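You operate a simulated robot arm through the tools that you are given. There is no shell and no other tool.

The job below is to be done with a simulated two-armed robot. You get a single attempt, and the scene is never put back.

JOB
Fit the round orange plug in the grey gauge plate and pump into green.
Fine: needle in the green band; lock the black collar, blue knob shut, red handle open while you pump; shut the red handle last.

Only the result counts: the job must be done as asked and must still hold three seconds after the hand-in. Knocking over, shifting, dropping, spilling or breaking anything else fails it.

ROBOT AND FRAMES
Two 7-joint arms with two-finger parallel grippers on one trunk that stands fixed in place. Base frame: the origin is at the foot of the trunk, x ahead of it, y to its left, z up; the work surface is at about z = 920. Lengths are in mm, angles in degrees, forces in N, time in s.
The left shoulder is at [30, 119, 1110], the right one opposite. With the tool pointing down near the work surface each hand reaches from about 280 to 680 mm from the base axis, measured 20 degrees to its own side. Payload 3.43 kg a hand.
Tool frame (each hand has its own): the origin (TCP) lies between the finger pads and is the grasp point; the fingertips stand 30 mm ahead of it; z points along the fingers, y is the line along which they close. Largest opening 94 mm; finger width 28, thickness 10; the body of the gripper, 50 by 96 mm, starts 55 mm behind the TCP.
Orientation is told as [roll, pitch, yaw] about the base's x, y, z axes, in that order, counted from this pose: with the fingers straight down and closing along the base's y, the tool's x points along the base's -x, its y along +y and its z along -z.

CONTROLS
- The arms move only by the tool jog_arm. It takes "left_deltas", "right_deltas" or both (then of equal length, played together; a hand with none holds still); each is one flat list of numbers, 6 for each row, row after row: the shift along the tool's x, y, z in mm, then the turn, a rotation vector about the tool's x, y, z in degrees. In form: [tx, ty, tz, rx, ry, rz, tx, ty, tz, rx, ry, rz, ...]. A call has 1 to 20 rows; each row is the pose to reach, as a shift and turn from the pose commanded when the call began, along the tool's axes at that moment. "left_fingers" and "right_fingers" are, for a hand that has rows, the opening, from 0 (shut) to 1 (fully open), set as the call begins (left out, the last holds). Each row takes 0.2 s and may step no farther than 50 mm and 8.6 degrees from the row before; otherwise, or with a gripper value out of range, the whole call is refused. Where a pose cannot be reached the arm comes as near as it can. A force on the tool above 70 N (or 10 N above the force at the start of the call, whichever is more), or a blocked arm, ends the call early, and 0.2 s more pass. Each finger travels about 72 mm/s and halts on what it meets, pressing with about 20 N; the grip force reading is that of the motor and also rises with nothing between the fingers. The clock runs only during rows and for 0.2 s after the last one: add rows that repeat a pose to give the fingers time. It gives the time, the measured TCP pose, the force on the tool (base axes), the opening and the grip force at its end, in the units of the frame above (readings bear some noise), with the torque about the TCP (base axes, N m) and any sound that the robot's microphone picked up.
- Cameras (640 x 400 px; columns grow to the right, rows downward): "scene" is now at [21.1, -47, 1806.3]; the picture's right is [-0.67, -0.74, 0.00], its down [-0.62, 0.57, -0.54] and it looks along [0.40, -0.36, -0.84] (base axes); focal length 315 px, centre (320, 200). "left" rides on the left gripper at [76, -14, -102] in its tool frame; the picture's right is [0.18, 0.98, 0.00], its down [-0.75, 0.14, -0.64] and it looks along [-0.63, 0.12, 0.77] (tool axes); focal length 243 px, centre (320, 200). "right" rides on the right gripper at [76, 14, -102] in its tool frame; the picture's right is [-0.18, 0.98, 0.00], its down [-0.75, -0.14, -0.64] and it looks along [-0.63, -0.12, 0.77] (tool axes); focal length 243 px, centre (320, 200). There is no depth. A picture from a camera that has moved, and an enlarged one, comes with that camera's place and axes in the base frame and with its lens.
- snapshot(camera): a new picture of that camera. The clock stands still meanwhile.
- move_column(by): moves the trunk up (or, below 0, down) by that many mm; the arms and the scene camera ride with it, the base frame stays. It gives what a move gives, with no picture.
- aim_head(pan, tilt): turns the head with the scene camera to pan (to the left, within 143 degrees either way) and tilt (down, from -29 to 69), counted from straight ahead of the robot. It gives what a move gives.
- inspect(camera, box): a new picture of the part [left, top, right, bottom] of that camera's present view, enlarged. The clock stands still meanwhile.
- sign_off(): hands the job in; it is judged then, once.

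Nothing tells you positions but the pictures and the camera data. Unless the task says otherwise, let go and move clear before handing in.

The tools are called after ">>>" by a JSON object that holds its "fn" and its "kwargs". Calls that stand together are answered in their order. jog_arm: Moves the arms, as the interface text tells. Its arguments: {"type":"object","properties":{"left_deltas":{"type":"array","items":{"type":"number"}},"left_fingers":{"type":"number"},"right_deltas":{"type":"array","items":{"type":"number"}},"right_fingers":{"type":"number"}},"required":[]} The other tools are called the same way: move_column (by) moves the trunk up or down; aim_head (pan, tilt) turns the head that bears the scene camera; snapshot (camera) takes a picture; inspect (camera, box) takes an enlarged picture of a part of a camera's view; sign_off () hands the job in.

At the start:

```text
clock: 0.0
left_tool_pos: [355.0, -71.3, 1350.3]
left_ee_rot: [0.0, 0.0, 0.0]
left_force: [-0.4, -0.4, 0.7]
left_torque: [-0.01, 0.01, 0.02]
left_grip_width: 93.8
left_grasp_force: 0.0
right_tool_pos: [287.3, -435.5, 1267.1]
right_ee_rot: [0.0, 0.0, 0.0]
right_force: [0.1, -0.2, -0.2]
right_torque: [0.03, 0.05, 0.01]
right_grip_width: 94.1
right_grasp_force: 0.0
trunk travel left (down, up): [-375.0, 35.0]
head pan, tilt (commanded): [-42.4, 57.3]
```

scene: 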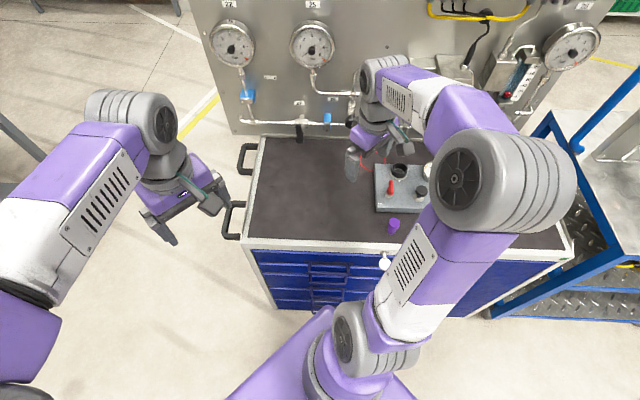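
right: 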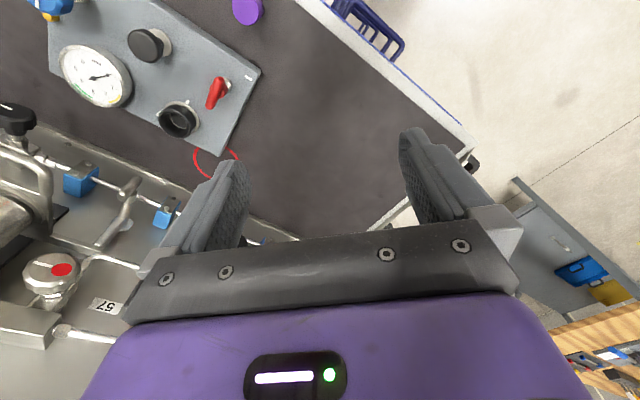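
left: 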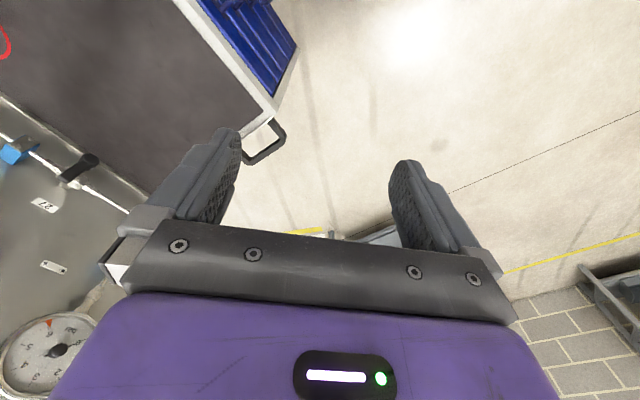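

I see a bench with a grey gauge plate that carries a gauge, a red handle, a black socket/collar and a dark knob, and there are some loose items nearby. I'll look closer before moving anything.

>>> {"fn": "inspect", "kwargs": {"camera": "scene", "box": [340, 130, 480, 280]}}

>>> {"fn": "inspect", "kwargs": {"camera": "right", "box": [0, 0, 300, 200]}}

>>> {"fn": "snapshot", "kwargs": {"camera": "scene"}}

```text
2.67 times, centred on (410, 205) of scene
camera zoom: at [21.1, -47.0, 1806.3], right [-0.67, -0.74, 0.0], down [-0.62, 0.57, -0.54], along [0.4, -0.36, -0.84], focal length 839 px, centre (80, 187)
```

zoom: 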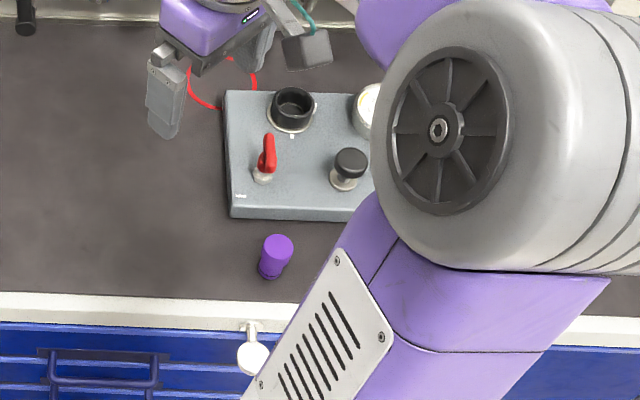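

```text
2.00 times, centred on (150, 100) of right
camera zoom: at [209.6, -421.1, 1367.4], right [0.18, 0.98, 0.0], down [0.75, -0.14, 0.64], along [0.63, -0.12, -0.77], focal length 485 px, centre (660, 400)
```

zoom: 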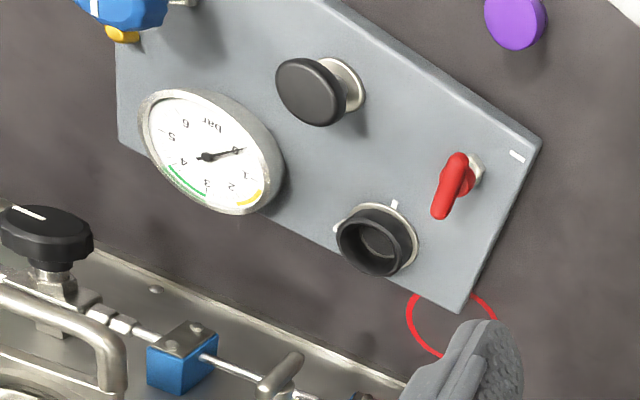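

```text
taken
camera scene: at [21.1, -47.0, 1806.3], right [-0.67, -0.74, 0.0], down [-0.62, 0.57, -0.54], along [0.4, -0.36, -0.84], focal length 315 px, centre (320, 200)
```

scene: 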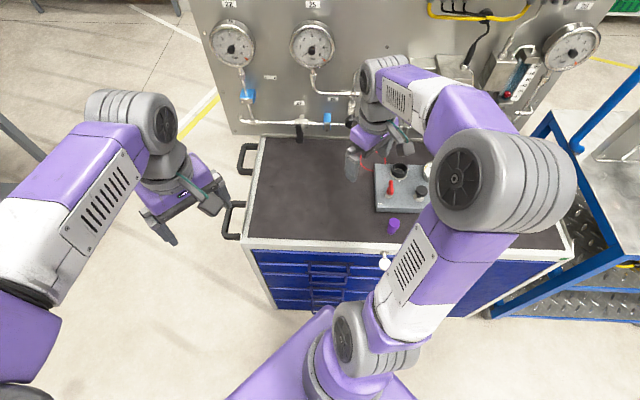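

The plate carries a gauge, a black collar, a red handle and a black mushroom (probably the pump), and part of the blue knob is visible. A purple plug stands nearby, and I haven't seen the orange one yet. I'll move the right hand back and up for a wider view.

>>> {"fn": "jog_arm", "kwargs": {"right_deltas": [20, -30, -20, 0, 0, 0, 40, -60, -40, 0, 0, 0, 60, -90, -60, 0, 0, 0, 80, -120, -80, 0, 0, 0]}}

>>> {"fn": "snapshot", "kwargs": {"camera": "right"}}

>>> {"fn": "snapshot", "kwargs": {"camera": "scene"}}

```text
clock: 1.0
left_tool_pos: [356.5, -72.6, 1351.5]
left_ee_rot: [0.0, 0.0, 0.1]
left_force: [0.1, 0.2, -0.5]
left_torque: [0.01, -0.04, 0.01]
left_grip_width: 93.8
left_grasp_force: 0.0
right_tool_pos: [205.7, -557.5, 1345.0]
right_ee_rot: [0.2, 0.0, 0.0]
right_force: [0.6, 0.1, -0.5]
right_torque: [0.03, 0.01, 0.0]
right_grip_width: 94.2
right_grasp_force: 0.1
trunk travel left (down, up): [-375.0, 35.0]
head pan, tilt (commanded): [-42.4, 57.3]
```

```text
taken
camera right: at [128.8, -542.4, 1446.9], right [0.18, 0.98, 0.0], down [0.75, -0.14, 0.64], along [0.63, -0.12, -0.77], focal length 243 px, centre (320, 200)
```

right: 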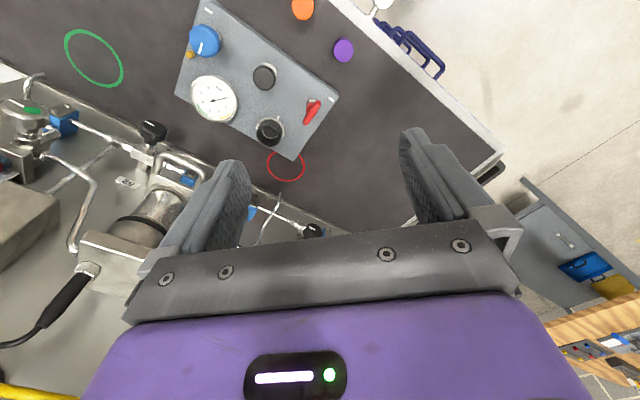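

```text
taken
camera scene: at [20.8, -47.9, 1806.3], right [-0.67, -0.74, 0.0], down [-0.62, 0.57, -0.54], along [0.4, -0.36, -0.84], focal length 315 px, centre (320, 200)
```

scene: 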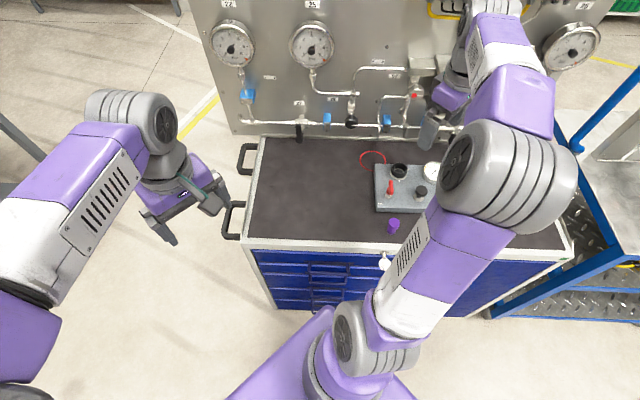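

I can see an orange plug near the front of the bench, at about (138, -572), and the purple one at about (203, -516). The plate is turned about 45°. I'll turn the right hand to line up with the plate and come closer to read the details.

>>> {"fn": "jog_arm", "kwargs": {"right_deltas": [1, -8, 24, 0, 0, 8, 2, -15, 48, 0, 0, 16, 3, -22, 72, 0, 0, 24, 4, -29, 96, 0, 0, 32, 5, -36, 120, 0, 0, 40, 6, -43, 145, 0, 0, 47]}}

>>> {"fn": "snapshot", "kwargs": {"camera": "right"}}

>>> {"fn": "snapshot", "kwargs": {"camera": "scene"}}

```text
clock: 2.4
left_tool_pos: [357.3, -72.9, 1349.4]
left_ee_rot: [0.0, -0.1, 0.0]
left_force: [-0.3, 0.0, 1.5]
left_torque: [0.05, 0.01, 0.01]
left_grip_width: 94.0
left_grasp_force: 0.0
right_tool_pos: [199.0, -599.0, 1200.0]
right_ee_rot: [0.0, 0.0, -47.3]
right_force: [0.9, -1.0, 0.4]
right_torque: [0.02, 0.01, -0.05]
right_grip_width: 94.0
right_grasp_force: 0.0
trunk travel left (down, up): [-375.0, 35.0]
head pan, tilt (commanded): [-42.4, 57.3]
```

```text
taken
camera right: at [158.2, -534.3, 1300.6], right [0.85, 0.53, 0.0], down [0.41, -0.65, 0.64], along [0.34, -0.54, -0.77], focal length 243 px, centre (320, 200)
```

right: 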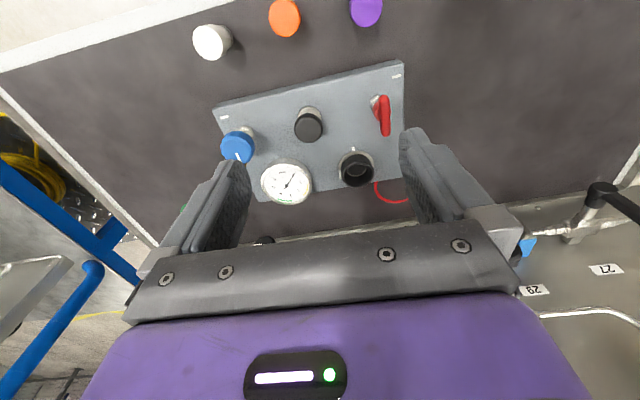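

```text
taken
camera scene: at [21.6, -48.0, 1806.3], right [-0.67, -0.74, 0.0], down [-0.62, 0.57, -0.54], along [0.4, -0.36, -0.84], focal length 315 px, centre (320, 200)
```

scene: 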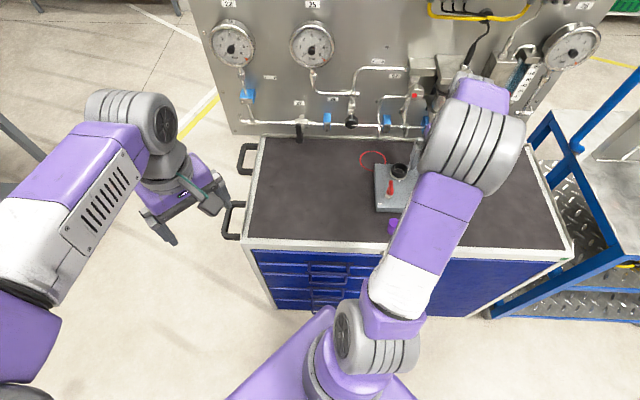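

There are three plugs in a row along the front: white, orange and purple. The whole plate is in view, so I'll enlarge it.

>>> {"fn": "inspect", "kwargs": {"camera": "right", "box": [180, 0, 420, 150]}}

>>> {"fn": "inspect", "kwargs": {"camera": "right", "box": [210, 130, 410, 215]}}

>>> {"fn": "inspect", "kwargs": {"camera": "right", "box": [330, 70, 430, 200]}}

>>> {"fn": "inspect", "kwargs": {"camera": "right", "box": [200, 80, 300, 170]}}

```text
2.67 times, centred on (300, 75) of right
camera zoom: at [158.2, -534.3, 1300.6], right [0.85, 0.53, 0.0], down [0.41, -0.65, 0.64], along [0.34, -0.54, -0.77], focal length 647 px, centre (373, 533)
```

zoom: 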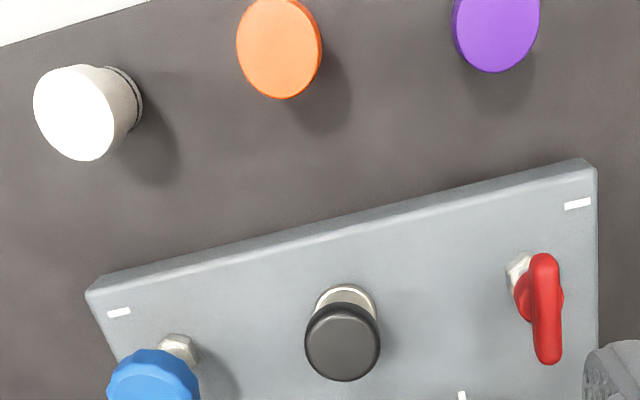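

```text
3.20 times, centred on (310, 172) of right
camera zoom: at [158.2, -534.3, 1300.6], right [0.85, 0.53, 0.0], down [0.41, -0.65, 0.64], along [0.34, -0.54, -0.77], focal length 776 px, centre (352, 288)
```

zoom: 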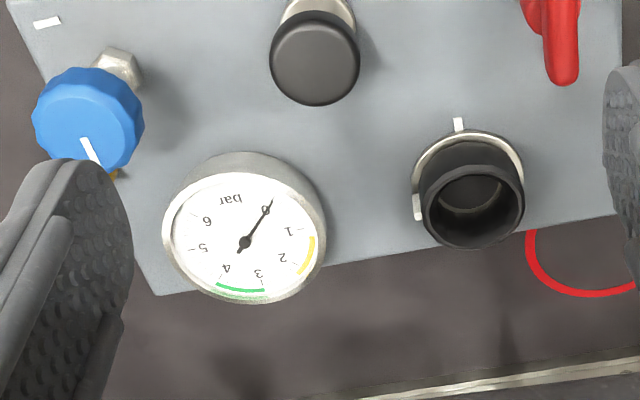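

```text
3.08 times, centred on (380, 135) of right
camera zoom: at [158.2, -534.3, 1300.6], right [0.85, 0.53, 0.0], down [0.41, -0.65, 0.64], along [0.34, -0.54, -0.77], focal length 746 px, centre (135, 400)
```

zoom: 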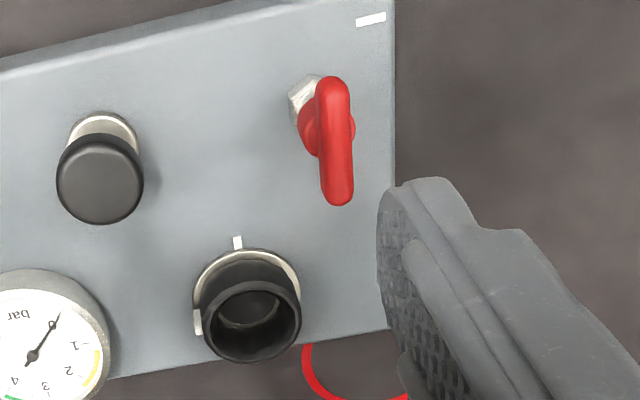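

```text
4.44 times, centred on (250, 125) of right
camera zoom: at [158.2, -534.3, 1300.6], right [0.85, 0.53, 0.0], down [0.41, -0.65, 0.64], along [0.34, -0.54, -0.77], focal length 1078 px, centre (631, 533)
```

zoom: 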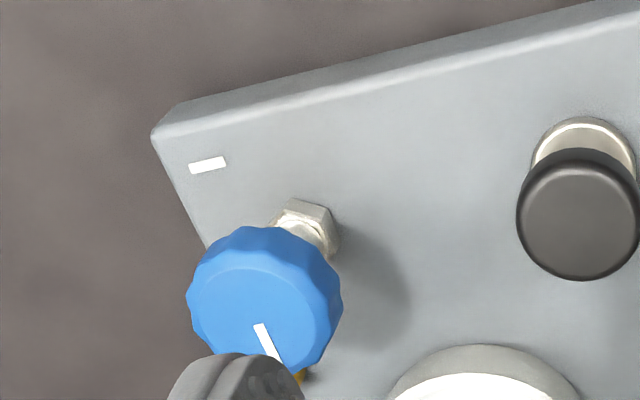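

I can now see the collar with two white ticks, the red lever, the blue knob with its pointer and the gauge, whose green band runs from about 3 to 4. I'll move closer to read the marks and get better positions.

>>> {"fn": "jog_arm", "kwargs": {"right_deltas": [-24, 15, 26, 0, 0, 0, -48, 30, 52, 0, 0, 0, -70, 45, 80, 0, 0, 0]}}

>>> {"fn": "snapshot", "kwargs": {"camera": "right"}}

```text
clock: 3.2
left_tool_pos: [357.7, -72.3, 1351.2]
left_ee_rot: [0.0, 0.1, -0.1]
left_force: [0.3, 0.8, 0.4]
left_torque: [0.03, 0.02, -0.01]
left_grip_width: 94.0
left_grasp_force: 0.0
right_tool_pos: [281.7, -619.8, 1119.7]
right_ee_rot: [0.0, -0.1, -47.1]
right_force: [0.4, 0.0, 0.0]
right_torque: [0.02, 0.02, 0.02]
right_grip_width: 93.9
right_grasp_force: 0.2
trunk travel left (down, up): [-375.0, 35.0]
head pan, tilt (commanded): [-42.4, 57.3]
```

```text
taken
camera right: at [239.8, -554.5, 1221.1], right [0.85, 0.53, 0.0], down [0.41, -0.65, 0.64], along [0.34, -0.54, -0.77], focal length 243 px, centre (320, 200)
```

right: 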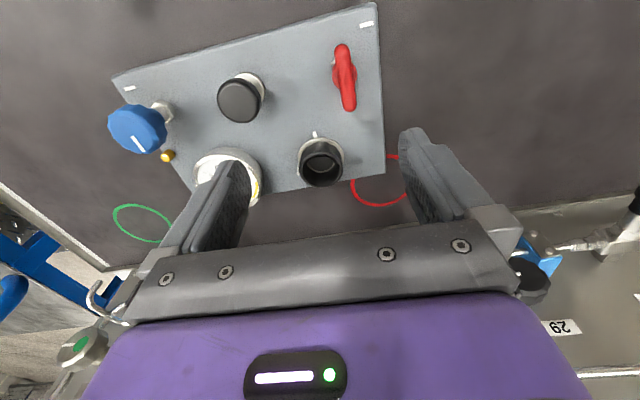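

>>> {"fn": "inspect", "kwargs": {"camera": "right", "box": [280, 110, 400, 200]}}

>>> {"fn": "inspect", "kwargs": {"camera": "right", "box": [300, 0, 420, 120]}}

>>> {"fn": "inspect", "kwargs": {"camera": "right", "box": [90, 70, 290, 200]}}

```text
4.44 times, centred on (340, 155) of right
camera zoom: at [239.8, -554.5, 1221.1], right [0.85, 0.53, 0.0], down [0.41, -0.65, 0.64], along [0.34, -0.54, -0.77], focal length 1078 px, centre (231, 400)
```

zoom: 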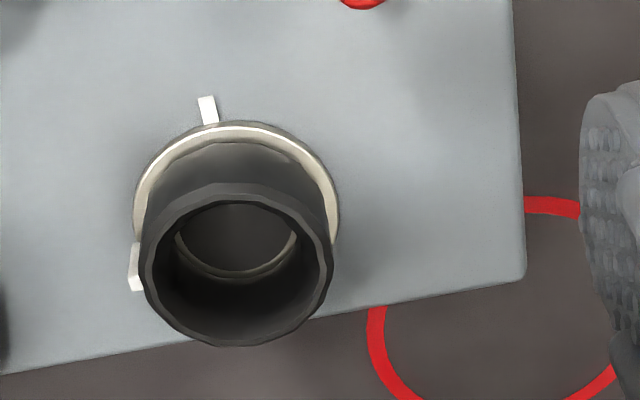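

```text
3.33 times, centred on (360, 60) of right
camera zoom: at [239.8, -554.5, 1221.1], right [0.85, 0.53, 0.0], down [0.41, -0.65, 0.64], along [0.34, -0.54, -0.77], focal length 809 px, centre (187, 667)
```

zoom: 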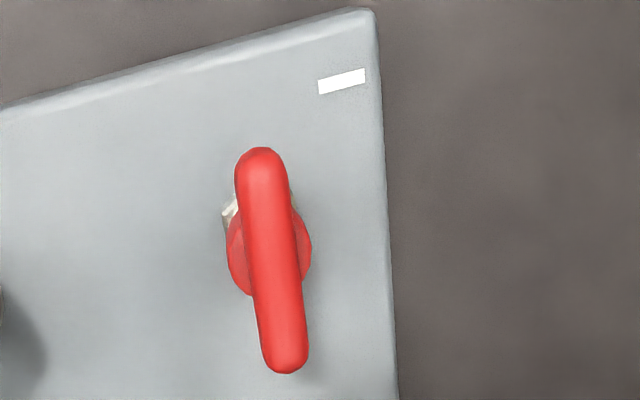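

```text
3.08 times, centred on (190, 135) of right
camera zoom: at [239.8, -554.5, 1221.1], right [0.85, 0.53, 0.0], down [0.41, -0.65, 0.64], along [0.34, -0.54, -0.77], focal length 746 px, centre (720, 400)
```

zoom: 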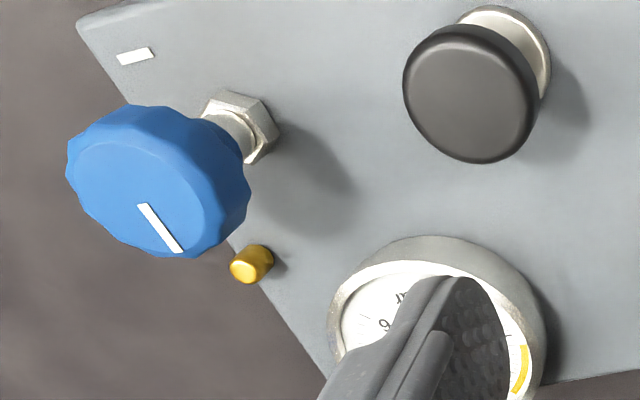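

The plate top sits at about z 942, and the plate is yawed 45°. My estimates:
- Collar at (326, -687), rim z about 975
- Red T-handle at (285, -586), z about 1003
- Pump mushroom at (216, -653), z about 996
- Blue knob at (145, -727), z about 1007
- Orange plug near (137, -567)

Before picking anything up, I'll check that the hand can reach the collar.

>>> {"fn": "jog_arm", "kwargs": {"right_deltas": [-27, -4, 13, 0, 0, -1, -54, -8, 26, 0, 0, -2, -79, -13, 40, 0, 0, -2.1, -79, -13, 40, 0, 0, -2.1]}}

>>> {"fn": "snapshot", "kwargs": {"camera": "right"}}

```text
clock: 4.2
left_tool_pos: [356.5, -70.8, 1351.2]
left_ee_rot: [0.0, 0.0, -0.1]
left_force: [-0.1, -0.2, -0.1]
left_torque: [0.0, 0.01, 0.01]
left_grip_width: 94.0
left_grasp_force: 0.1
right_tool_pos: [325.0, -686.2, 1079.6]
right_ee_rot: [0.1, 0.0, -44.9]
right_force: [0.8, 0.0, -0.6]
right_torque: [0.02, 0.0, 0.02]
right_grip_width: 94.0
right_grasp_force: 0.1
trunk travel left (down, up): [-375.0, 35.0]
head pan, tilt (commanded): [-42.4, 57.3]
```

```text
taken
camera right: at [280.7, -622.1, 1181.9], right [0.82, 0.57, 0.0], down [0.43, -0.63, 0.64], along [0.36, -0.53, -0.77], focal length 243 px, centre (320, 200)
```

right: 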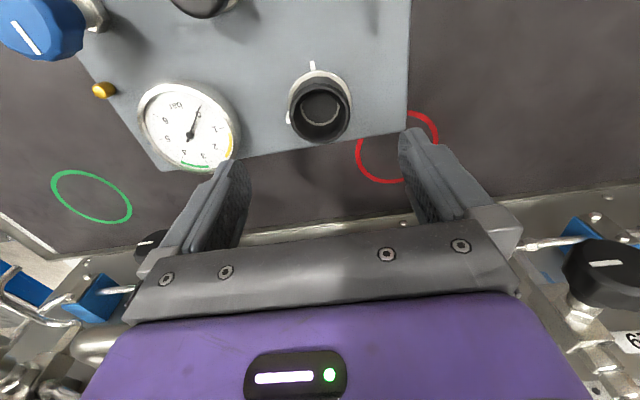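

The collar is within reach. I'll zoom in on the collar ticks and the gauge from here.

>>> {"fn": "inspect", "kwargs": {"camera": "right", "box": [270, 55, 380, 155]}}

>>> {"fn": "inspect", "kwargs": {"camera": "right", "box": [120, 70, 260, 180]}}

>>> {"fn": "inspect", "kwargs": {"camera": "right", "box": [0, 0, 120, 110]}}

```text
4.00 times, centred on (325, 105) of right
camera zoom: at [280.7, -622.1, 1181.9], right [0.82, 0.57, 0.0], down [0.43, -0.63, 0.64], along [0.36, -0.53, -0.77], focal length 970 px, centre (300, 580)
```

zoom: 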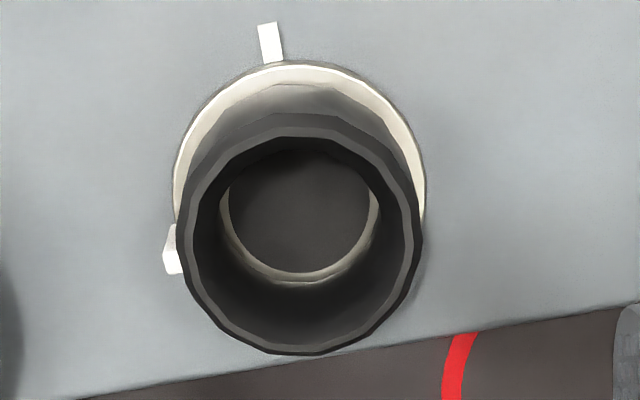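

```text
3.64 times, centred on (190, 125) of right
camera zoom: at [280.7, -622.1, 1181.9], right [0.82, 0.57, 0.0], down [0.43, -0.63, 0.64], along [0.36, -0.53, -0.77], focal length 882 px, centre (793, 473)
```

zoom: 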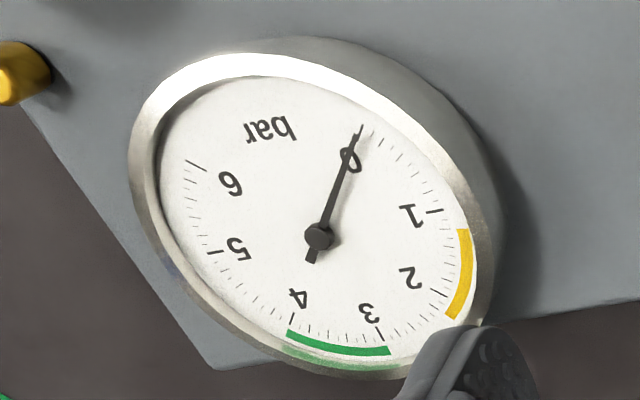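

```text
3.64 times, centred on (60, 55) of right
camera zoom: at [280.7, -622.1, 1181.9], right [0.82, 0.57, 0.0], down [0.43, -0.63, 0.64], along [0.36, -0.53, -0.77], focal length 882 px, centre (1266, 727)
```

zoom: 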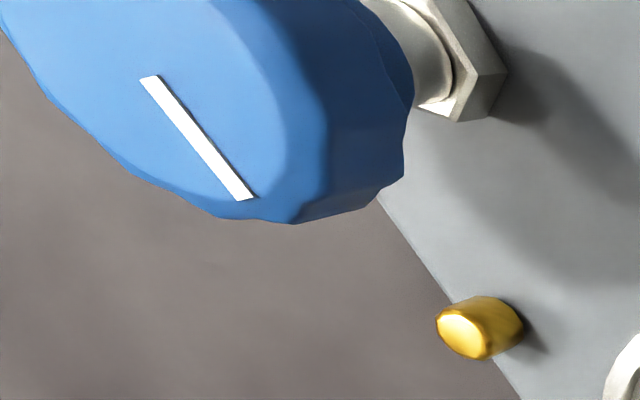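

>>> {"fn": "snapshot", "kwargs": {"camera": "scene"}}

>>> {"fn": "inspect", "kwargs": {"camera": "scene", "box": [350, 180, 510, 280]}}

>>> {"fn": "snapshot", "kwargs": {"camera": "left"}}

```text
taken
camera scene: at [20.9, -46.2, 1806.4], right [-0.67, -0.74, 0.0], down [-0.62, 0.57, -0.54], along [0.4, -0.37, -0.84], focal length 315 px, centre (320, 200)
```

scene: 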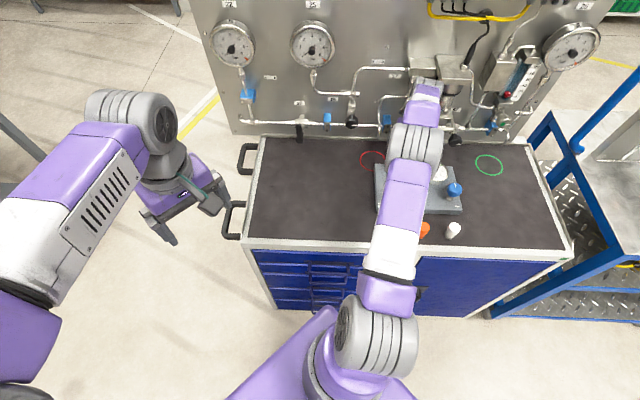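

```text
4.00 times, centred on (430, 230) of scene
camera zoom: at [20.9, -46.2, 1806.4], right [-0.67, -0.74, 0.0], down [-0.62, 0.57, -0.54], along [0.4, -0.37, -0.84], focal length 1259 px, centre (-120, 80)
```

zoom: 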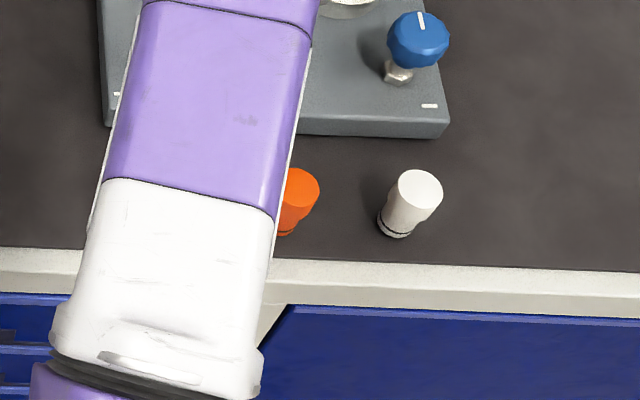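

```text
taken
camera left: at [280.1, -85.3, 1454.0], right [-0.18, 0.98, 0.0], down [0.75, 0.14, 0.64], along [0.63, 0.12, -0.77], focal length 243 px, centre (320, 200)
```

left: 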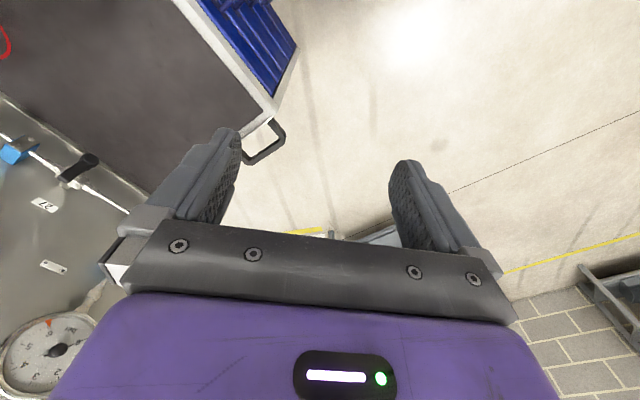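

The plugs are cylinders about 60 mm tall and 30 mm across, with a groove near the bottom. I'll move over the orange one.

>>> {"fn": "jog_arm", "kwargs": {"right_deltas": [43, -10, -4, 0, 0, 0, 87, -20, -8, 0, 0, 0, 130, -30, -8, 0, 0, 0, 174, -40, -6, 0, 0, 0, 217, -50, 0, 0, 0, 0, 217, -50, 0, 0, 0, 0]}}

>>> {"fn": "snapshot", "kwargs": {"camera": "right"}}

>>> {"fn": "snapshot", "kwargs": {"camera": "scene"}}

```text
clock: 5.6
left_tool_pos: [356.5, -72.0, 1350.8]
left_ee_rot: [0.0, 0.0, 0.0]
left_force: [0.2, 0.0, 0.1]
left_torque: [0.01, 0.0, 0.01]
left_grip_width: 93.8
left_grasp_force: 0.0
right_tool_pos: [135.9, -567.8, 1079.5]
right_ee_rot: [0.1, -0.1, -44.9]
right_force: [0.6, -0.2, -0.2]
right_torque: [-0.03, 0.01, 0.0]
right_grip_width: 94.0
right_grasp_force: 0.1
trunk travel left (down, up): [-375.0, 35.0]
head pan, tilt (commanded): [-42.4, 57.3]
```

```text
taken
camera right: at [91.1, -503.8, 1181.0], right [0.82, 0.57, 0.0], down [0.43, -0.63, 0.64], along [0.36, -0.53, -0.77], focal length 243 px, centre (320, 200)
```

right: 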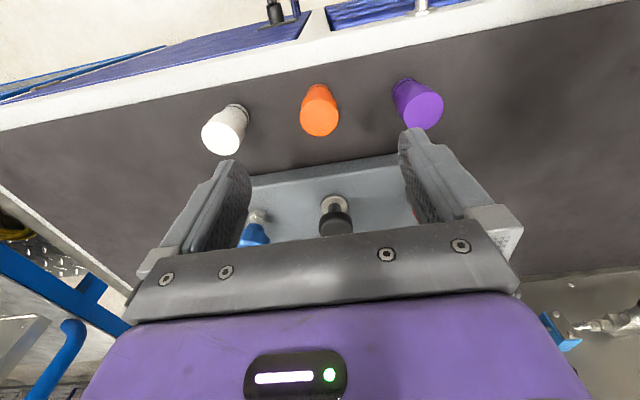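

```text
taken
camera scene: at [21.9, -47.2, 1806.3], right [-0.67, -0.74, 0.0], down [-0.62, 0.57, -0.54], along [0.4, -0.36, -0.84], focal length 315 px, centre (320, 200)
```

scene: 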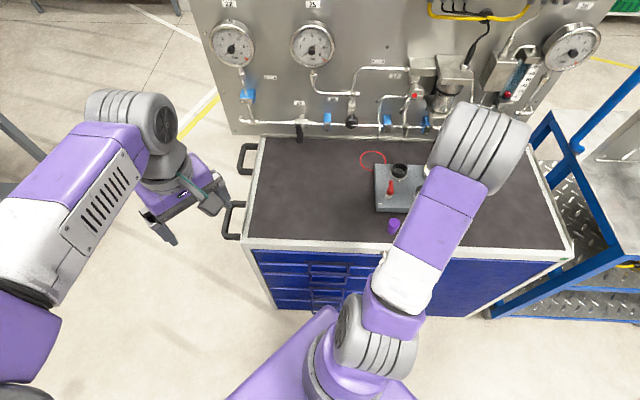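

>>> {"fn": "inspect", "kwargs": {"camera": "right", "box": [270, 70, 370, 150]}}

>>> {"fn": "inspect", "kwargs": {"camera": "right", "box": [180, 70, 460, 200]}}

```text
5.00 times, centred on (320, 110) of right
camera zoom: at [91.1, -503.8, 1181.0], right [0.82, 0.57, 0.0], down [0.43, -0.63, 0.64], along [0.36, -0.53, -0.77], focal length 1213 px, centre (320, 650)
```

zoom: 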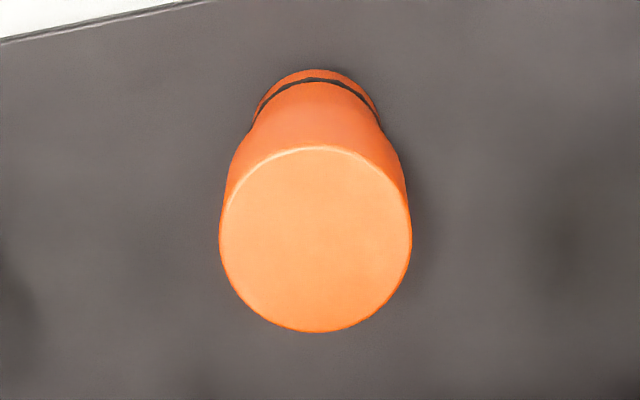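

```text
2.29 times, centred on (320, 135) of right
camera zoom: at [91.1, -503.8, 1181.0], right [0.82, 0.57, 0.0], down [0.43, -0.63, 0.64], along [0.36, -0.53, -0.77], focal length 555 px, centre (320, 349)
```

zoom: 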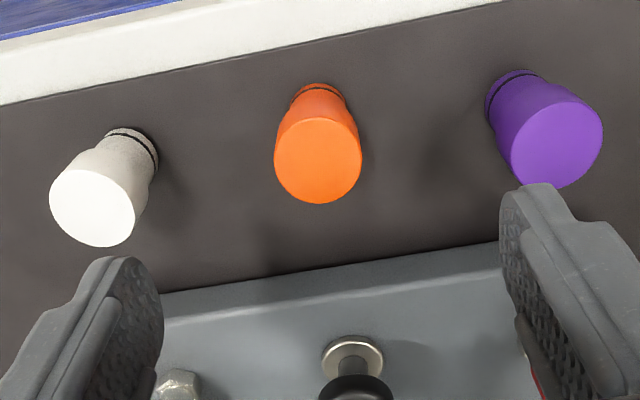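

The orange plug is at about (134, -567.5) with its top near z 981: a 32 mm head tapering to a 26 mm nose with a ring groove. I'll go down around the top of its head with a moderate opening.

>>> {"fn": "jog_arm", "kwargs": {"right_deltas": [1, -1, 5, 0, 0, 0, 1, -1, 10, 0, 0, 0, 1, -1, 40, 0, 0, 0, 1, -1, 70, 0, 0, 0, 1, -1, 89.5, 0, 0, 0, 1, -1, 89.5, 0, 0, 0], "right_fingers": 0.6}}

>>> {"fn": "snapshot", "kwargs": {"camera": "right"}}

```text
clock: 7.0
left_tool_pos: [356.3, -71.1, 1350.6]
left_ee_rot: [-0.1, 0.0, 0.0]
left_force: [0.6, 0.6, -0.4]
left_torque: [0.03, 0.03, 0.01]
left_grip_width: 94.1
left_grasp_force: 0.0
right_tool_pos: [134.1, -567.5, 992.3]
right_ee_rot: [0.0, 0.0, -45.0]
right_force: [-0.8, -0.2, -0.4]
right_torque: [0.01, 0.02, -0.01]
right_grip_width: 56.5
right_grasp_force: 0.0
trunk travel left (down, up): [-375.0, 35.0]
head pan, tilt (commanded): [-42.4, 57.3]
```

```text
taken
camera right: at [90.4, -503.7, 1092.7], right [0.82, 0.57, 0.0], down [0.43, -0.63, 0.64], along [0.36, -0.53, -0.77], focal length 243 px, centre (320, 200)
```

right: 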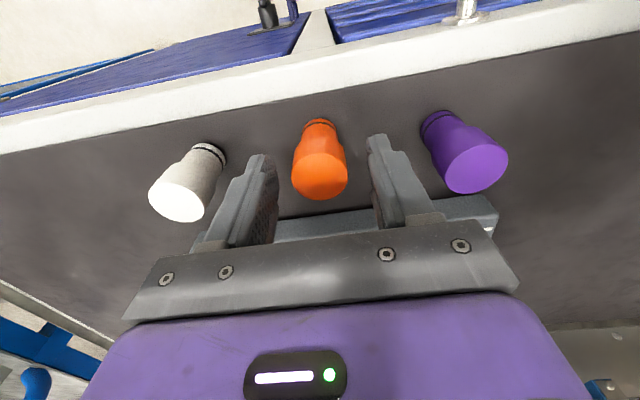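

The plug is centred between the fingers, so I'll close on it.

>>> {"fn": "jog_arm", "kwargs": {"right_deltas": [0, 0, 0, 0, 0, 0, 0, 0, 0, 0, 0, 0, 0, 0, 0, 0, 0, 0], "right_fingers": 0}}

```text
clock: 7.8
left_tool_pos: [356.5, -72.9, 1351.3]
left_ee_rot: [0.0, 0.1, 0.0]
left_force: [0.0, 0.0, -1.2]
left_torque: [0.02, -0.03, 0.01]
left_grip_width: 93.9
left_grasp_force: 0.1
right_tool_pos: [135.6, -568.1, 990.6]
right_ee_rot: [0.0, 0.0, -44.9]
right_force: [0.9, -0.3, -0.3]
right_torque: [0.01, 0.01, 0.0]
right_grip_width: 31.8
right_grasp_force: 20.5
trunk travel left (down, up): [-375.0, 35.0]
head pan, tilt (commanded): [-42.4, 57.3]
```

I have the plug, at a 31.8 mm grip. I'll lift it straight up and carry it high to a point above the collar.

>>> {"fn": "jog_arm", "kwargs": {"right_deltas": [0, 0, -20, 0, 0, 0, 0, 0, -60, 0, 0, 0, 0, 0, -95, 0, 0, 0, 0, 0, -120, 0, 0, 0, -30, 7, -120, 0, 0, 0, -70, 16.5, -120, 0, 0, 0, -110, 26, -120, 0, 0, 0, -150, 35, -120, 0, 0, 0, -190, 45, -120, 0, 0, 0, -214.5, 50.6, -120, 0, 0, 0, -214.5, 50.6, -120, 0, 0, 0]}}

>>> {"fn": "snapshot", "kwargs": {"camera": "right"}}

>>> {"fn": "inspect", "kwargs": {"camera": "right", "box": [260, 60, 380, 180]}}

>>> {"fn": "inspect", "kwargs": {"camera": "scene", "box": [350, 130, 510, 280]}}

```text
clock: 10.2
left_tool_pos: [355.7, -70.2, 1350.9]
left_ee_rot: [0.1, -0.1, 0.0]
left_force: [0.2, 0.4, 1.0]
left_torque: [-0.04, 0.0, -0.02]
left_grip_width: 94.1
left_grasp_force: 0.0
right_tool_pos: [321.2, -681.9, 1110.9]
right_ee_rot: [0.1, 0.1, -44.8]
right_force: [0.2, -0.9, -0.9]
right_torque: [0.02, 0.02, 0.02]
right_grip_width: 31.5
right_grasp_force: 19.9
trunk travel left (down, up): [-375.0, 35.0]
head pan, tilt (commanded): [-42.4, 57.3]
```

```text
taken
camera right: at [277.9, -618.9, 1212.1], right [0.82, 0.57, 0.0], down [0.43, -0.63, 0.64], along [0.36, -0.53, -0.77], focal length 243 px, centre (320, 200)
```

right: 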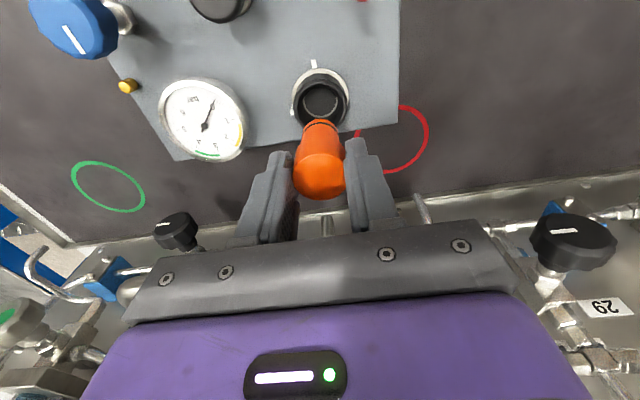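

```text
3.33 times, centred on (320, 120) of right
camera zoom: at [277.9, -618.9, 1212.1], right [0.82, 0.57, 0.0], down [0.43, -0.63, 0.64], along [0.36, -0.53, -0.77], focal length 809 px, centre (320, 467)
```

zoom: 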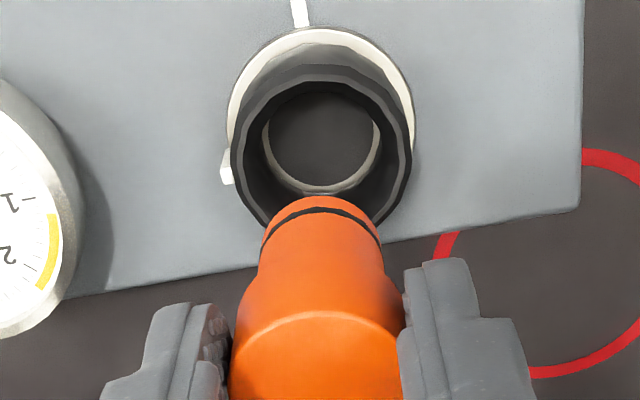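

```text
2.67 times, centred on (430, 205) of scene
camera zoom: at [20.7, -46.5, 1806.4], right [-0.67, -0.74, 0.0], down [-0.62, 0.57, -0.54], along [0.4, -0.36, -0.84], focal length 839 px, centre (27, 187)
```

zoom: 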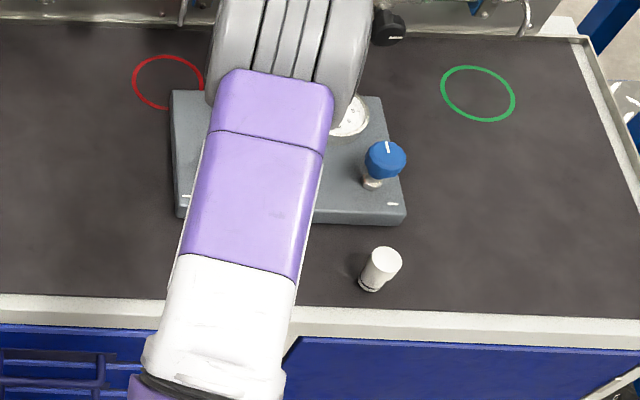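

The plug nose and the collar bore line up to within about 1 mm. I'll lower it to just above the rim and check again.

>>> {"fn": "jog_arm", "kwargs": {"right_deltas": [-0.8, 0, 20, 0, 0, 0, -0.8, 0, 40, 0, 0, 0, -0.8, 0, 55, 0, 0, 0, -0.8, 0, 55, 0, 0, 0]}}

>>> {"fn": "inspect", "kwargs": {"camera": "right", "box": [260, 60, 380, 180]}}

```text
clock: 11.2
left_tool_pos: [356.3, -72.2, 1351.7]
left_ee_rot: [0.0, 0.1, 0.0]
left_force: [1.2, 0.9, 0.1]
left_torque: [-0.01, 0.0, -0.04]
left_grip_width: 93.7
left_grasp_force: 0.0
right_tool_pos: [321.7, -684.2, 1056.6]
right_ee_rot: [0.1, 0.0, -45.0]
right_force: [0.4, 0.9, -0.7]
right_torque: [-0.04, -0.01, 0.02]
right_grip_width: 31.7
right_grasp_force: 19.8
trunk travel left (down, up): [-375.0, 35.0]
head pan, tilt (commanded): [-42.4, 57.3]
```

```text
3.33 times, centred on (320, 120) of right
camera zoom: at [278.1, -620.2, 1157.3], right [0.82, 0.57, 0.0], down [0.43, -0.63, 0.64], along [0.36, -0.53, -0.77], focal length 809 px, centre (320, 467)
```

zoom: 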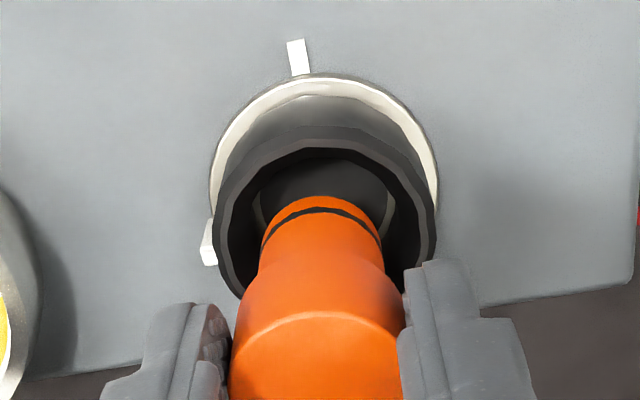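

>>> {"fn": "jog_arm", "kwargs": {"right_deltas": [0.2, 0.6, 8, 0, 0, 0, 0.2, 0.6, 16, 0, 0, 0, 0.2, 0.6, 23, 0, 0, 0, 0.2, 0.6, 30, 0, 0, 0, 0.2, 0.6, 30, 0, 0, 0]}}

>>> {"fn": "inspect", "kwargs": {"camera": "right", "box": [240, 70, 400, 210]}}

```text
clock: 12.4
left_tool_pos: [356.7, -70.9, 1351.6]
left_ee_rot: [-0.1, 0.0, 0.0]
left_force: [0.8, -0.2, 0.3]
left_torque: [-0.02, 0.02, 0.04]
left_grip_width: 94.0
left_grasp_force: 0.0
right_tool_pos: [323.5, -682.8, 1030.3]
right_ee_rot: [-0.1, -0.4, -44.9]
right_force: [0.4, -1.0, 17.1]
right_torque: [-0.06, -0.05, -0.01]
right_grip_width: 31.9
right_grasp_force: 19.9
trunk travel left (down, up): [-375.0, 35.0]
head pan, tilt (commanded): [-42.4, 57.3]
```

```text
2.86 times, centred on (320, 140) of right
camera zoom: at [278.7, -619.0, 1130.6], right [0.82, 0.57, 0.0], down [0.43, -0.63, 0.65], along [0.37, -0.53, -0.76], focal length 693 px, centre (320, 371)
```

zoom: 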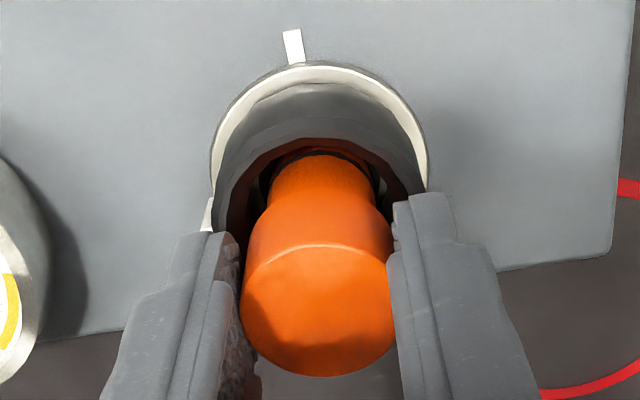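

The plug touched something about 15 mm inside the rim, with an even 17 N upward and almost no torque. It could be a seal or a seat, so I'll push a little more and watch how force and depth change.

>>> {"fn": "jog_arm", "kwargs": {"right_deltas": [0, 0, 1.5, 0, 0, 0, 0, 0, 3, 0, 0, 0, 0, 0, 3, 0, 0, 0]}}

>>> {"fn": "inspect", "kwargs": {"camera": "right", "box": [240, 70, 400, 210]}}

```text
clock: 13.2
left_tool_pos: [356.2, -70.4, 1352.4]
left_ee_rot: [0.0, 0.0, 0.0]
left_force: [1.1, 0.2, 0.2]
left_torque: [-0.01, -0.02, 0.02]
left_grip_width: 93.9
left_grasp_force: 0.0
right_tool_pos: [322.8, -682.7, 1026.0]
right_ee_rot: [0.1, -0.2, -44.9]
right_force: [0.7, -5.2, 17.0]
right_torque: [-0.27, -0.04, 0.0]
right_grip_width: 31.5
right_grasp_force: 20.4
trunk travel left (down, up): [-375.0, 35.0]
head pan, tilt (commanded): [-42.4, 57.3]
```

```text
2.86 times, centred on (320, 140) of right
camera zoom: at [278.1, -618.6, 1126.1], right [0.82, 0.57, 0.0], down [0.43, -0.63, 0.64], along [0.36, -0.53, -0.76], focal length 693 px, centre (320, 371)
```

zoom: 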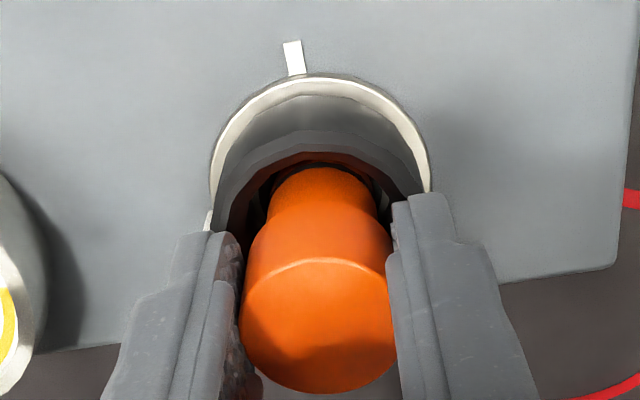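

The plug slid up about 5 mm in my grip while its nose stayed at z about 961, so the nose is blocked there. I'll lift clear and look straight into the bore before trying again.

>>> {"fn": "jog_arm", "kwargs": {"right_deltas": [0, 0, -15, 0, 0, 0, 0, 0, -40, 0, 0, 0, -15, 0, -65, 0, 0, 0, -40, 0, -65, 0, 0, 0, -40, 0, -65, 0, 0, 0]}}

>>> {"fn": "snapshot", "kwargs": {"camera": "right"}}

>>> {"fn": "inspect", "kwargs": {"camera": "right", "box": [280, 40, 370, 110]}}

```text
clock: 14.4
left_tool_pos: [355.4, -71.1, 1351.6]
left_ee_rot: [0.0, 0.0, 0.0]
left_force: [-1.2, 0.6, -0.4]
left_torque: [-0.02, 0.0, -0.02]
left_grip_width: 94.1
left_grasp_force: 0.0
right_tool_pos: [347.9, -705.8, 1086.9]
right_ee_rot: [0.0, 0.1, -44.9]
right_force: [-0.4, -0.6, -0.1]
right_torque: [0.0, 0.0, 0.04]
right_grip_width: 31.4
right_grasp_force: 20.2
right hand out of reach, approached as far as the arm can: row 4, 5
trunk travel left (down, up): [-375.0, 35.0]
head pan, tilt (commanded): [-42.4, 57.3]
```

```text
taken
camera right: at [303.6, -642.4, 1190.0], right [0.82, 0.57, 0.0], down [0.43, -0.63, 0.64], along [0.36, -0.53, -0.77], focal length 243 px, centre (320, 200)
```

right: 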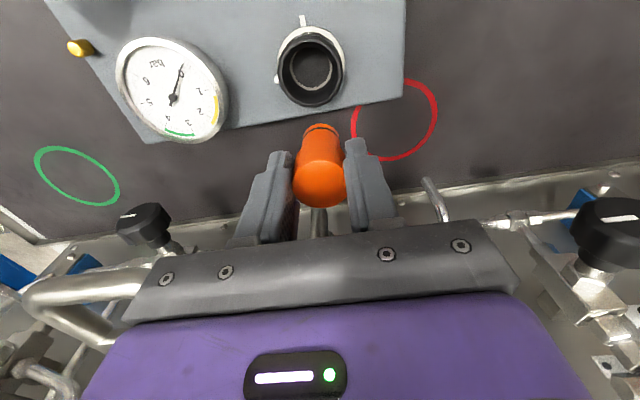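

```text
5.71 times, centred on (325, 75) of right
camera zoom: at [303.6, -642.4, 1190.0], right [0.82, 0.57, 0.0], down [0.43, -0.63, 0.64], along [0.36, -0.53, -0.77], focal length 1386 px, centre (291, 914)
```

zoom: 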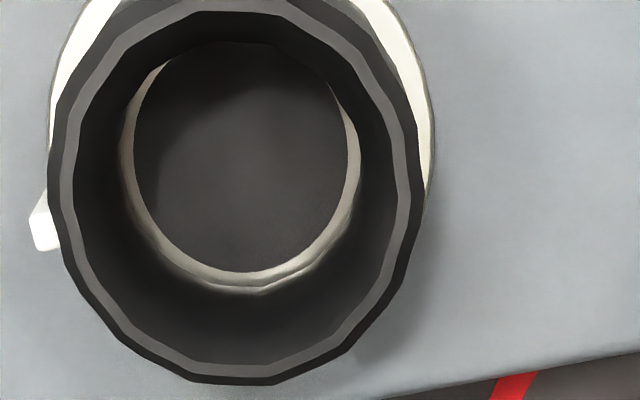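

>>> {"fn": "inspect", "kwargs": {"camera": "right", "box": [292, 45, 342, 95]}}

>>> {"fn": "inspect", "kwargs": {"camera": "right", "box": [280, 110, 360, 215]}}

>>> {"fn": "inspect", "kwargs": {"camera": "scene", "box": [340, 130, 500, 280]}}

```text
8.00 times, centred on (317, 70) of right
camera zoom: at [303.6, -642.4, 1190.0], right [0.82, 0.57, 0.0], down [0.43, -0.63, 0.64], along [0.36, -0.53, -0.77], focal length 1941 px, centre (344, 1240)
```

zoom: 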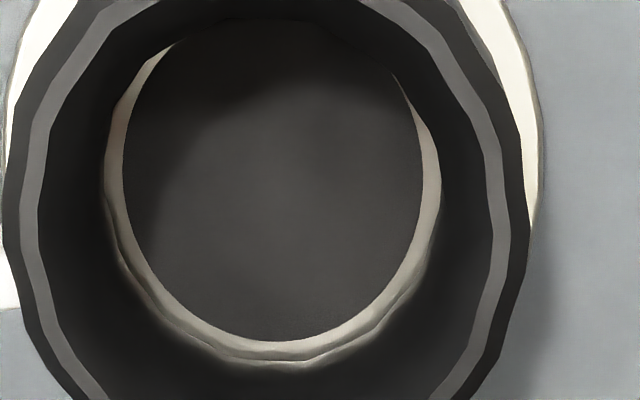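

```text
3.81 times, centred on (320, 162) of right
camera zoom: at [303.6, -642.4, 1190.0], right [0.82, 0.57, 0.0], down [0.43, -0.63, 0.64], along [0.36, -0.53, -0.77], focal length 924 px, centre (320, 343)
```

zoom: 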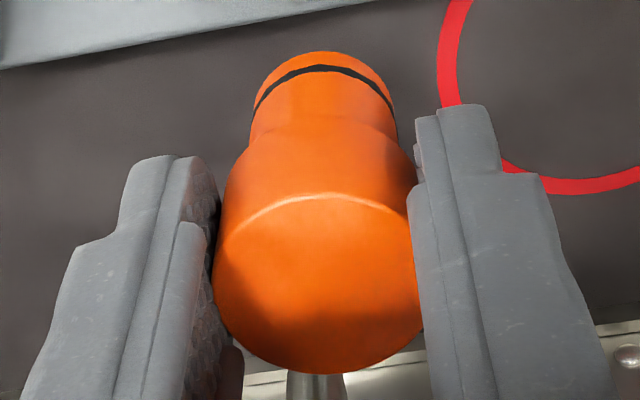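

```text
2.67 times, centred on (420, 205) of scene
camera zoom: at [20.6, -46.1, 1806.4], right [-0.67, -0.74, 0.0], down [-0.62, 0.57, -0.54], along [0.4, -0.37, -0.84], focal length 839 px, centre (53, 187)
```

zoom: 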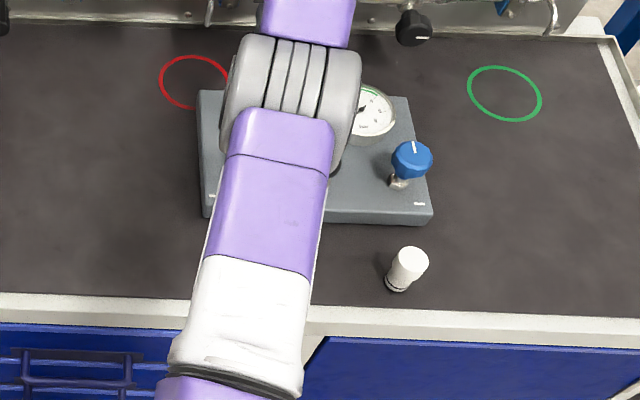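

The floor of the bore looks close below the silver ring, so it's unclear whether the plug is seated or needs more force than my grip friction allows. I'll put it back in the bore, release it and press on top with closed fingers.

>>> {"fn": "jog_arm", "kwargs": {"right_deltas": [20, 0, 0, 0, 0, 0, 40, 0, 0, 0, 0, 0, 40, 0, 0, 0, 0, 0]}}

>>> {"fn": "inspect", "kwargs": {"camera": "right", "box": [260, 60, 380, 180]}}

```text
clock: 15.2
left_tool_pos: [356.7, -73.4, 1351.5]
left_ee_rot: [0.1, 0.0, 0.1]
left_force: [0.0, 0.4, 0.1]
left_torque: [-0.01, -0.03, 0.03]
left_grip_width: 93.9
left_grasp_force: 0.1
right_tool_pos: [320.2, -678.0, 1087.3]
right_ee_rot: [0.0, 0.0, -44.8]
right_force: [0.6, 0.0, -0.7]
right_torque: [-0.03, -0.02, 0.01]
right_grip_width: 31.7
right_grasp_force: 19.7
trunk travel left (down, up): [-375.0, 35.0]
head pan, tilt (commanded): [-42.4, 57.3]
```

```text
3.33 times, centred on (320, 120) of right
camera zoom: at [275.8, -614.6, 1188.8], right [0.82, 0.57, 0.0], down [0.43, -0.63, 0.64], along [0.36, -0.53, -0.77], focal length 809 px, centre (320, 467)
```

zoom: 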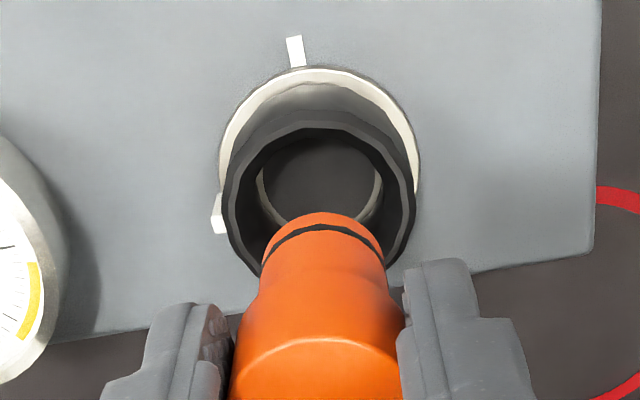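

>>> {"fn": "jog_arm", "kwargs": {"right_deltas": [-4.2, -1.6, 15, 0, 0, 0, -4.2, -1.6, 35, 0, 0, 0, -4.2, -1.6, 50, 0, 0, 0, -4.2, -1.6, 58, 0, 0, 0, -4.2, -1.6, 62, 0, 0, 0, -4.2, -1.6, 62, 0, 0, 0]}}

>>> {"fn": "inspect", "kwargs": {"camera": "right", "box": [240, 70, 400, 210]}}

```text
clock: 16.6
left_tool_pos: [356.8, -72.5, 1351.3]
left_ee_rot: [0.0, 0.0, 0.0]
left_force: [0.3, 0.2, 0.5]
left_torque: [0.0, 0.03, -0.01]
left_grip_width: 93.9
left_grasp_force: 0.0
right_tool_pos: [321.4, -683.1, 1026.8]
right_ee_rot: [0.0, -0.1, -44.9]
right_force: [-0.5, -0.1, 0.1]
right_torque: [0.0, -0.01, 0.01]
right_grip_width: 31.5
right_grasp_force: 20.2
trunk travel left (down, up): [-375.0, 35.0]
head pan, tilt (commanded): [-42.4, 57.3]
```

```text
2.86 times, centred on (320, 140) of right
camera zoom: at [277.4, -619.0, 1127.4], right [0.82, 0.57, 0.0], down [0.43, -0.63, 0.64], along [0.36, -0.53, -0.77], focal length 693 px, centre (320, 371)
```

zoom: 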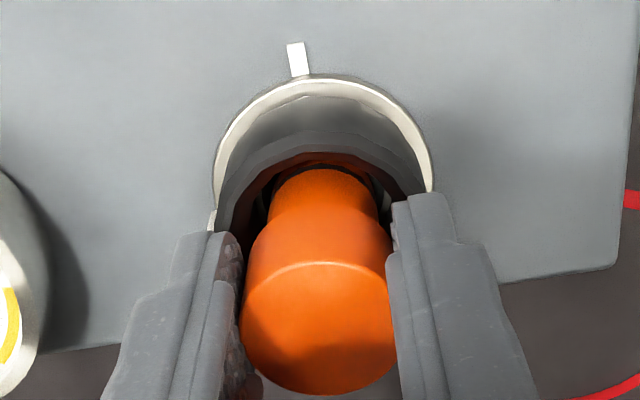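

>>> {"fn": "jog_arm", "kwargs": {"right_deltas": [0, 0, 1.5, 0, 0, 0, 0, 0, 3, 0, 0, 0, 0, 0, 3, 0, 0, 0]}}

```text
clock: 17.4
left_tool_pos: [355.2, -70.9, 1351.4]
left_ee_rot: [-0.2, 0.1, 0.0]
left_force: [0.0, 1.0, -0.5]
left_torque: [0.01, 0.0, 0.01]
left_grip_width: 93.8
left_grasp_force: 0.2
right_tool_pos: [321.9, -682.3, 1024.0]
right_ee_rot: [0.1, -0.2, -44.9]
right_force: [-1.0, -0.2, 8.9]
right_torque: [0.04, 0.04, 0.01]
right_grip_width: 31.6
right_grasp_force: 19.9
trunk travel left (down, up): [-375.0, 35.0]
head pan, tilt (commanded): [-42.4, 57.3]
```

I have a light contact of 9 N. I'll shift slightly toward the back under this pressure to see whether the plug drops in.

>>> {"fn": "jog_arm", "kwargs": {"right_deltas": [-1, 0, 0, 0, 0, 0, -2, 0, 0, 0, 0, 0, -2, 0, 0, 0, 0, 0]}}

```text
clock: 18.2
left_tool_pos: [354.6, -69.8, 1350.6]
left_ee_rot: [-0.2, -0.1, 0.0]
left_force: [-0.2, -0.2, -0.8]
left_torque: [-0.01, 0.05, 0.01]
left_grip_width: 94.1
left_grasp_force: 0.1
right_tool_pos: [322.2, -683.0, 1025.4]
right_ee_rot: [0.0, -0.1, -44.8]
right_force: [-5.8, 2.6, 15.0]
right_torque: [0.19, 0.28, -0.01]
right_grip_width: 31.3
right_grasp_force: 19.3
trunk travel left (down, up): [-375.0, 35.0]
head pan, tilt (commanded): [-42.4, 57.3]
```

>>> {"fn": "jog_arm", "kwargs": {"right_deltas": [1, 0, 0, 0, 0, 0, 2, 0, 0, 0, 0, 0, 3, 0, 0, 0, 0, 0, 3, 0, 0, 0, 0, 0]}}

```text
clock: 19.2
left_tool_pos: [356.8, -72.5, 1351.7]
left_ee_rot: [0.0, 0.0, -0.1]
left_force: [-0.7, 0.6, 0.1]
left_torque: [-0.01, -0.01, 0.01]
left_grip_width: 94.0
left_grasp_force: 0.1
right_tool_pos: [322.1, -682.5, 1025.2]
right_ee_rot: [0.1, -0.3, -44.9]
right_force: [3.3, -6.1, 15.1]
right_torque: [-0.4, -0.16, -0.01]
right_grip_width: 31.6
right_grasp_force: 20.2
trunk travel left (down, up): [-375.0, 35.0]
head pan, tilt (commanded): [-42.4, 57.3]
```

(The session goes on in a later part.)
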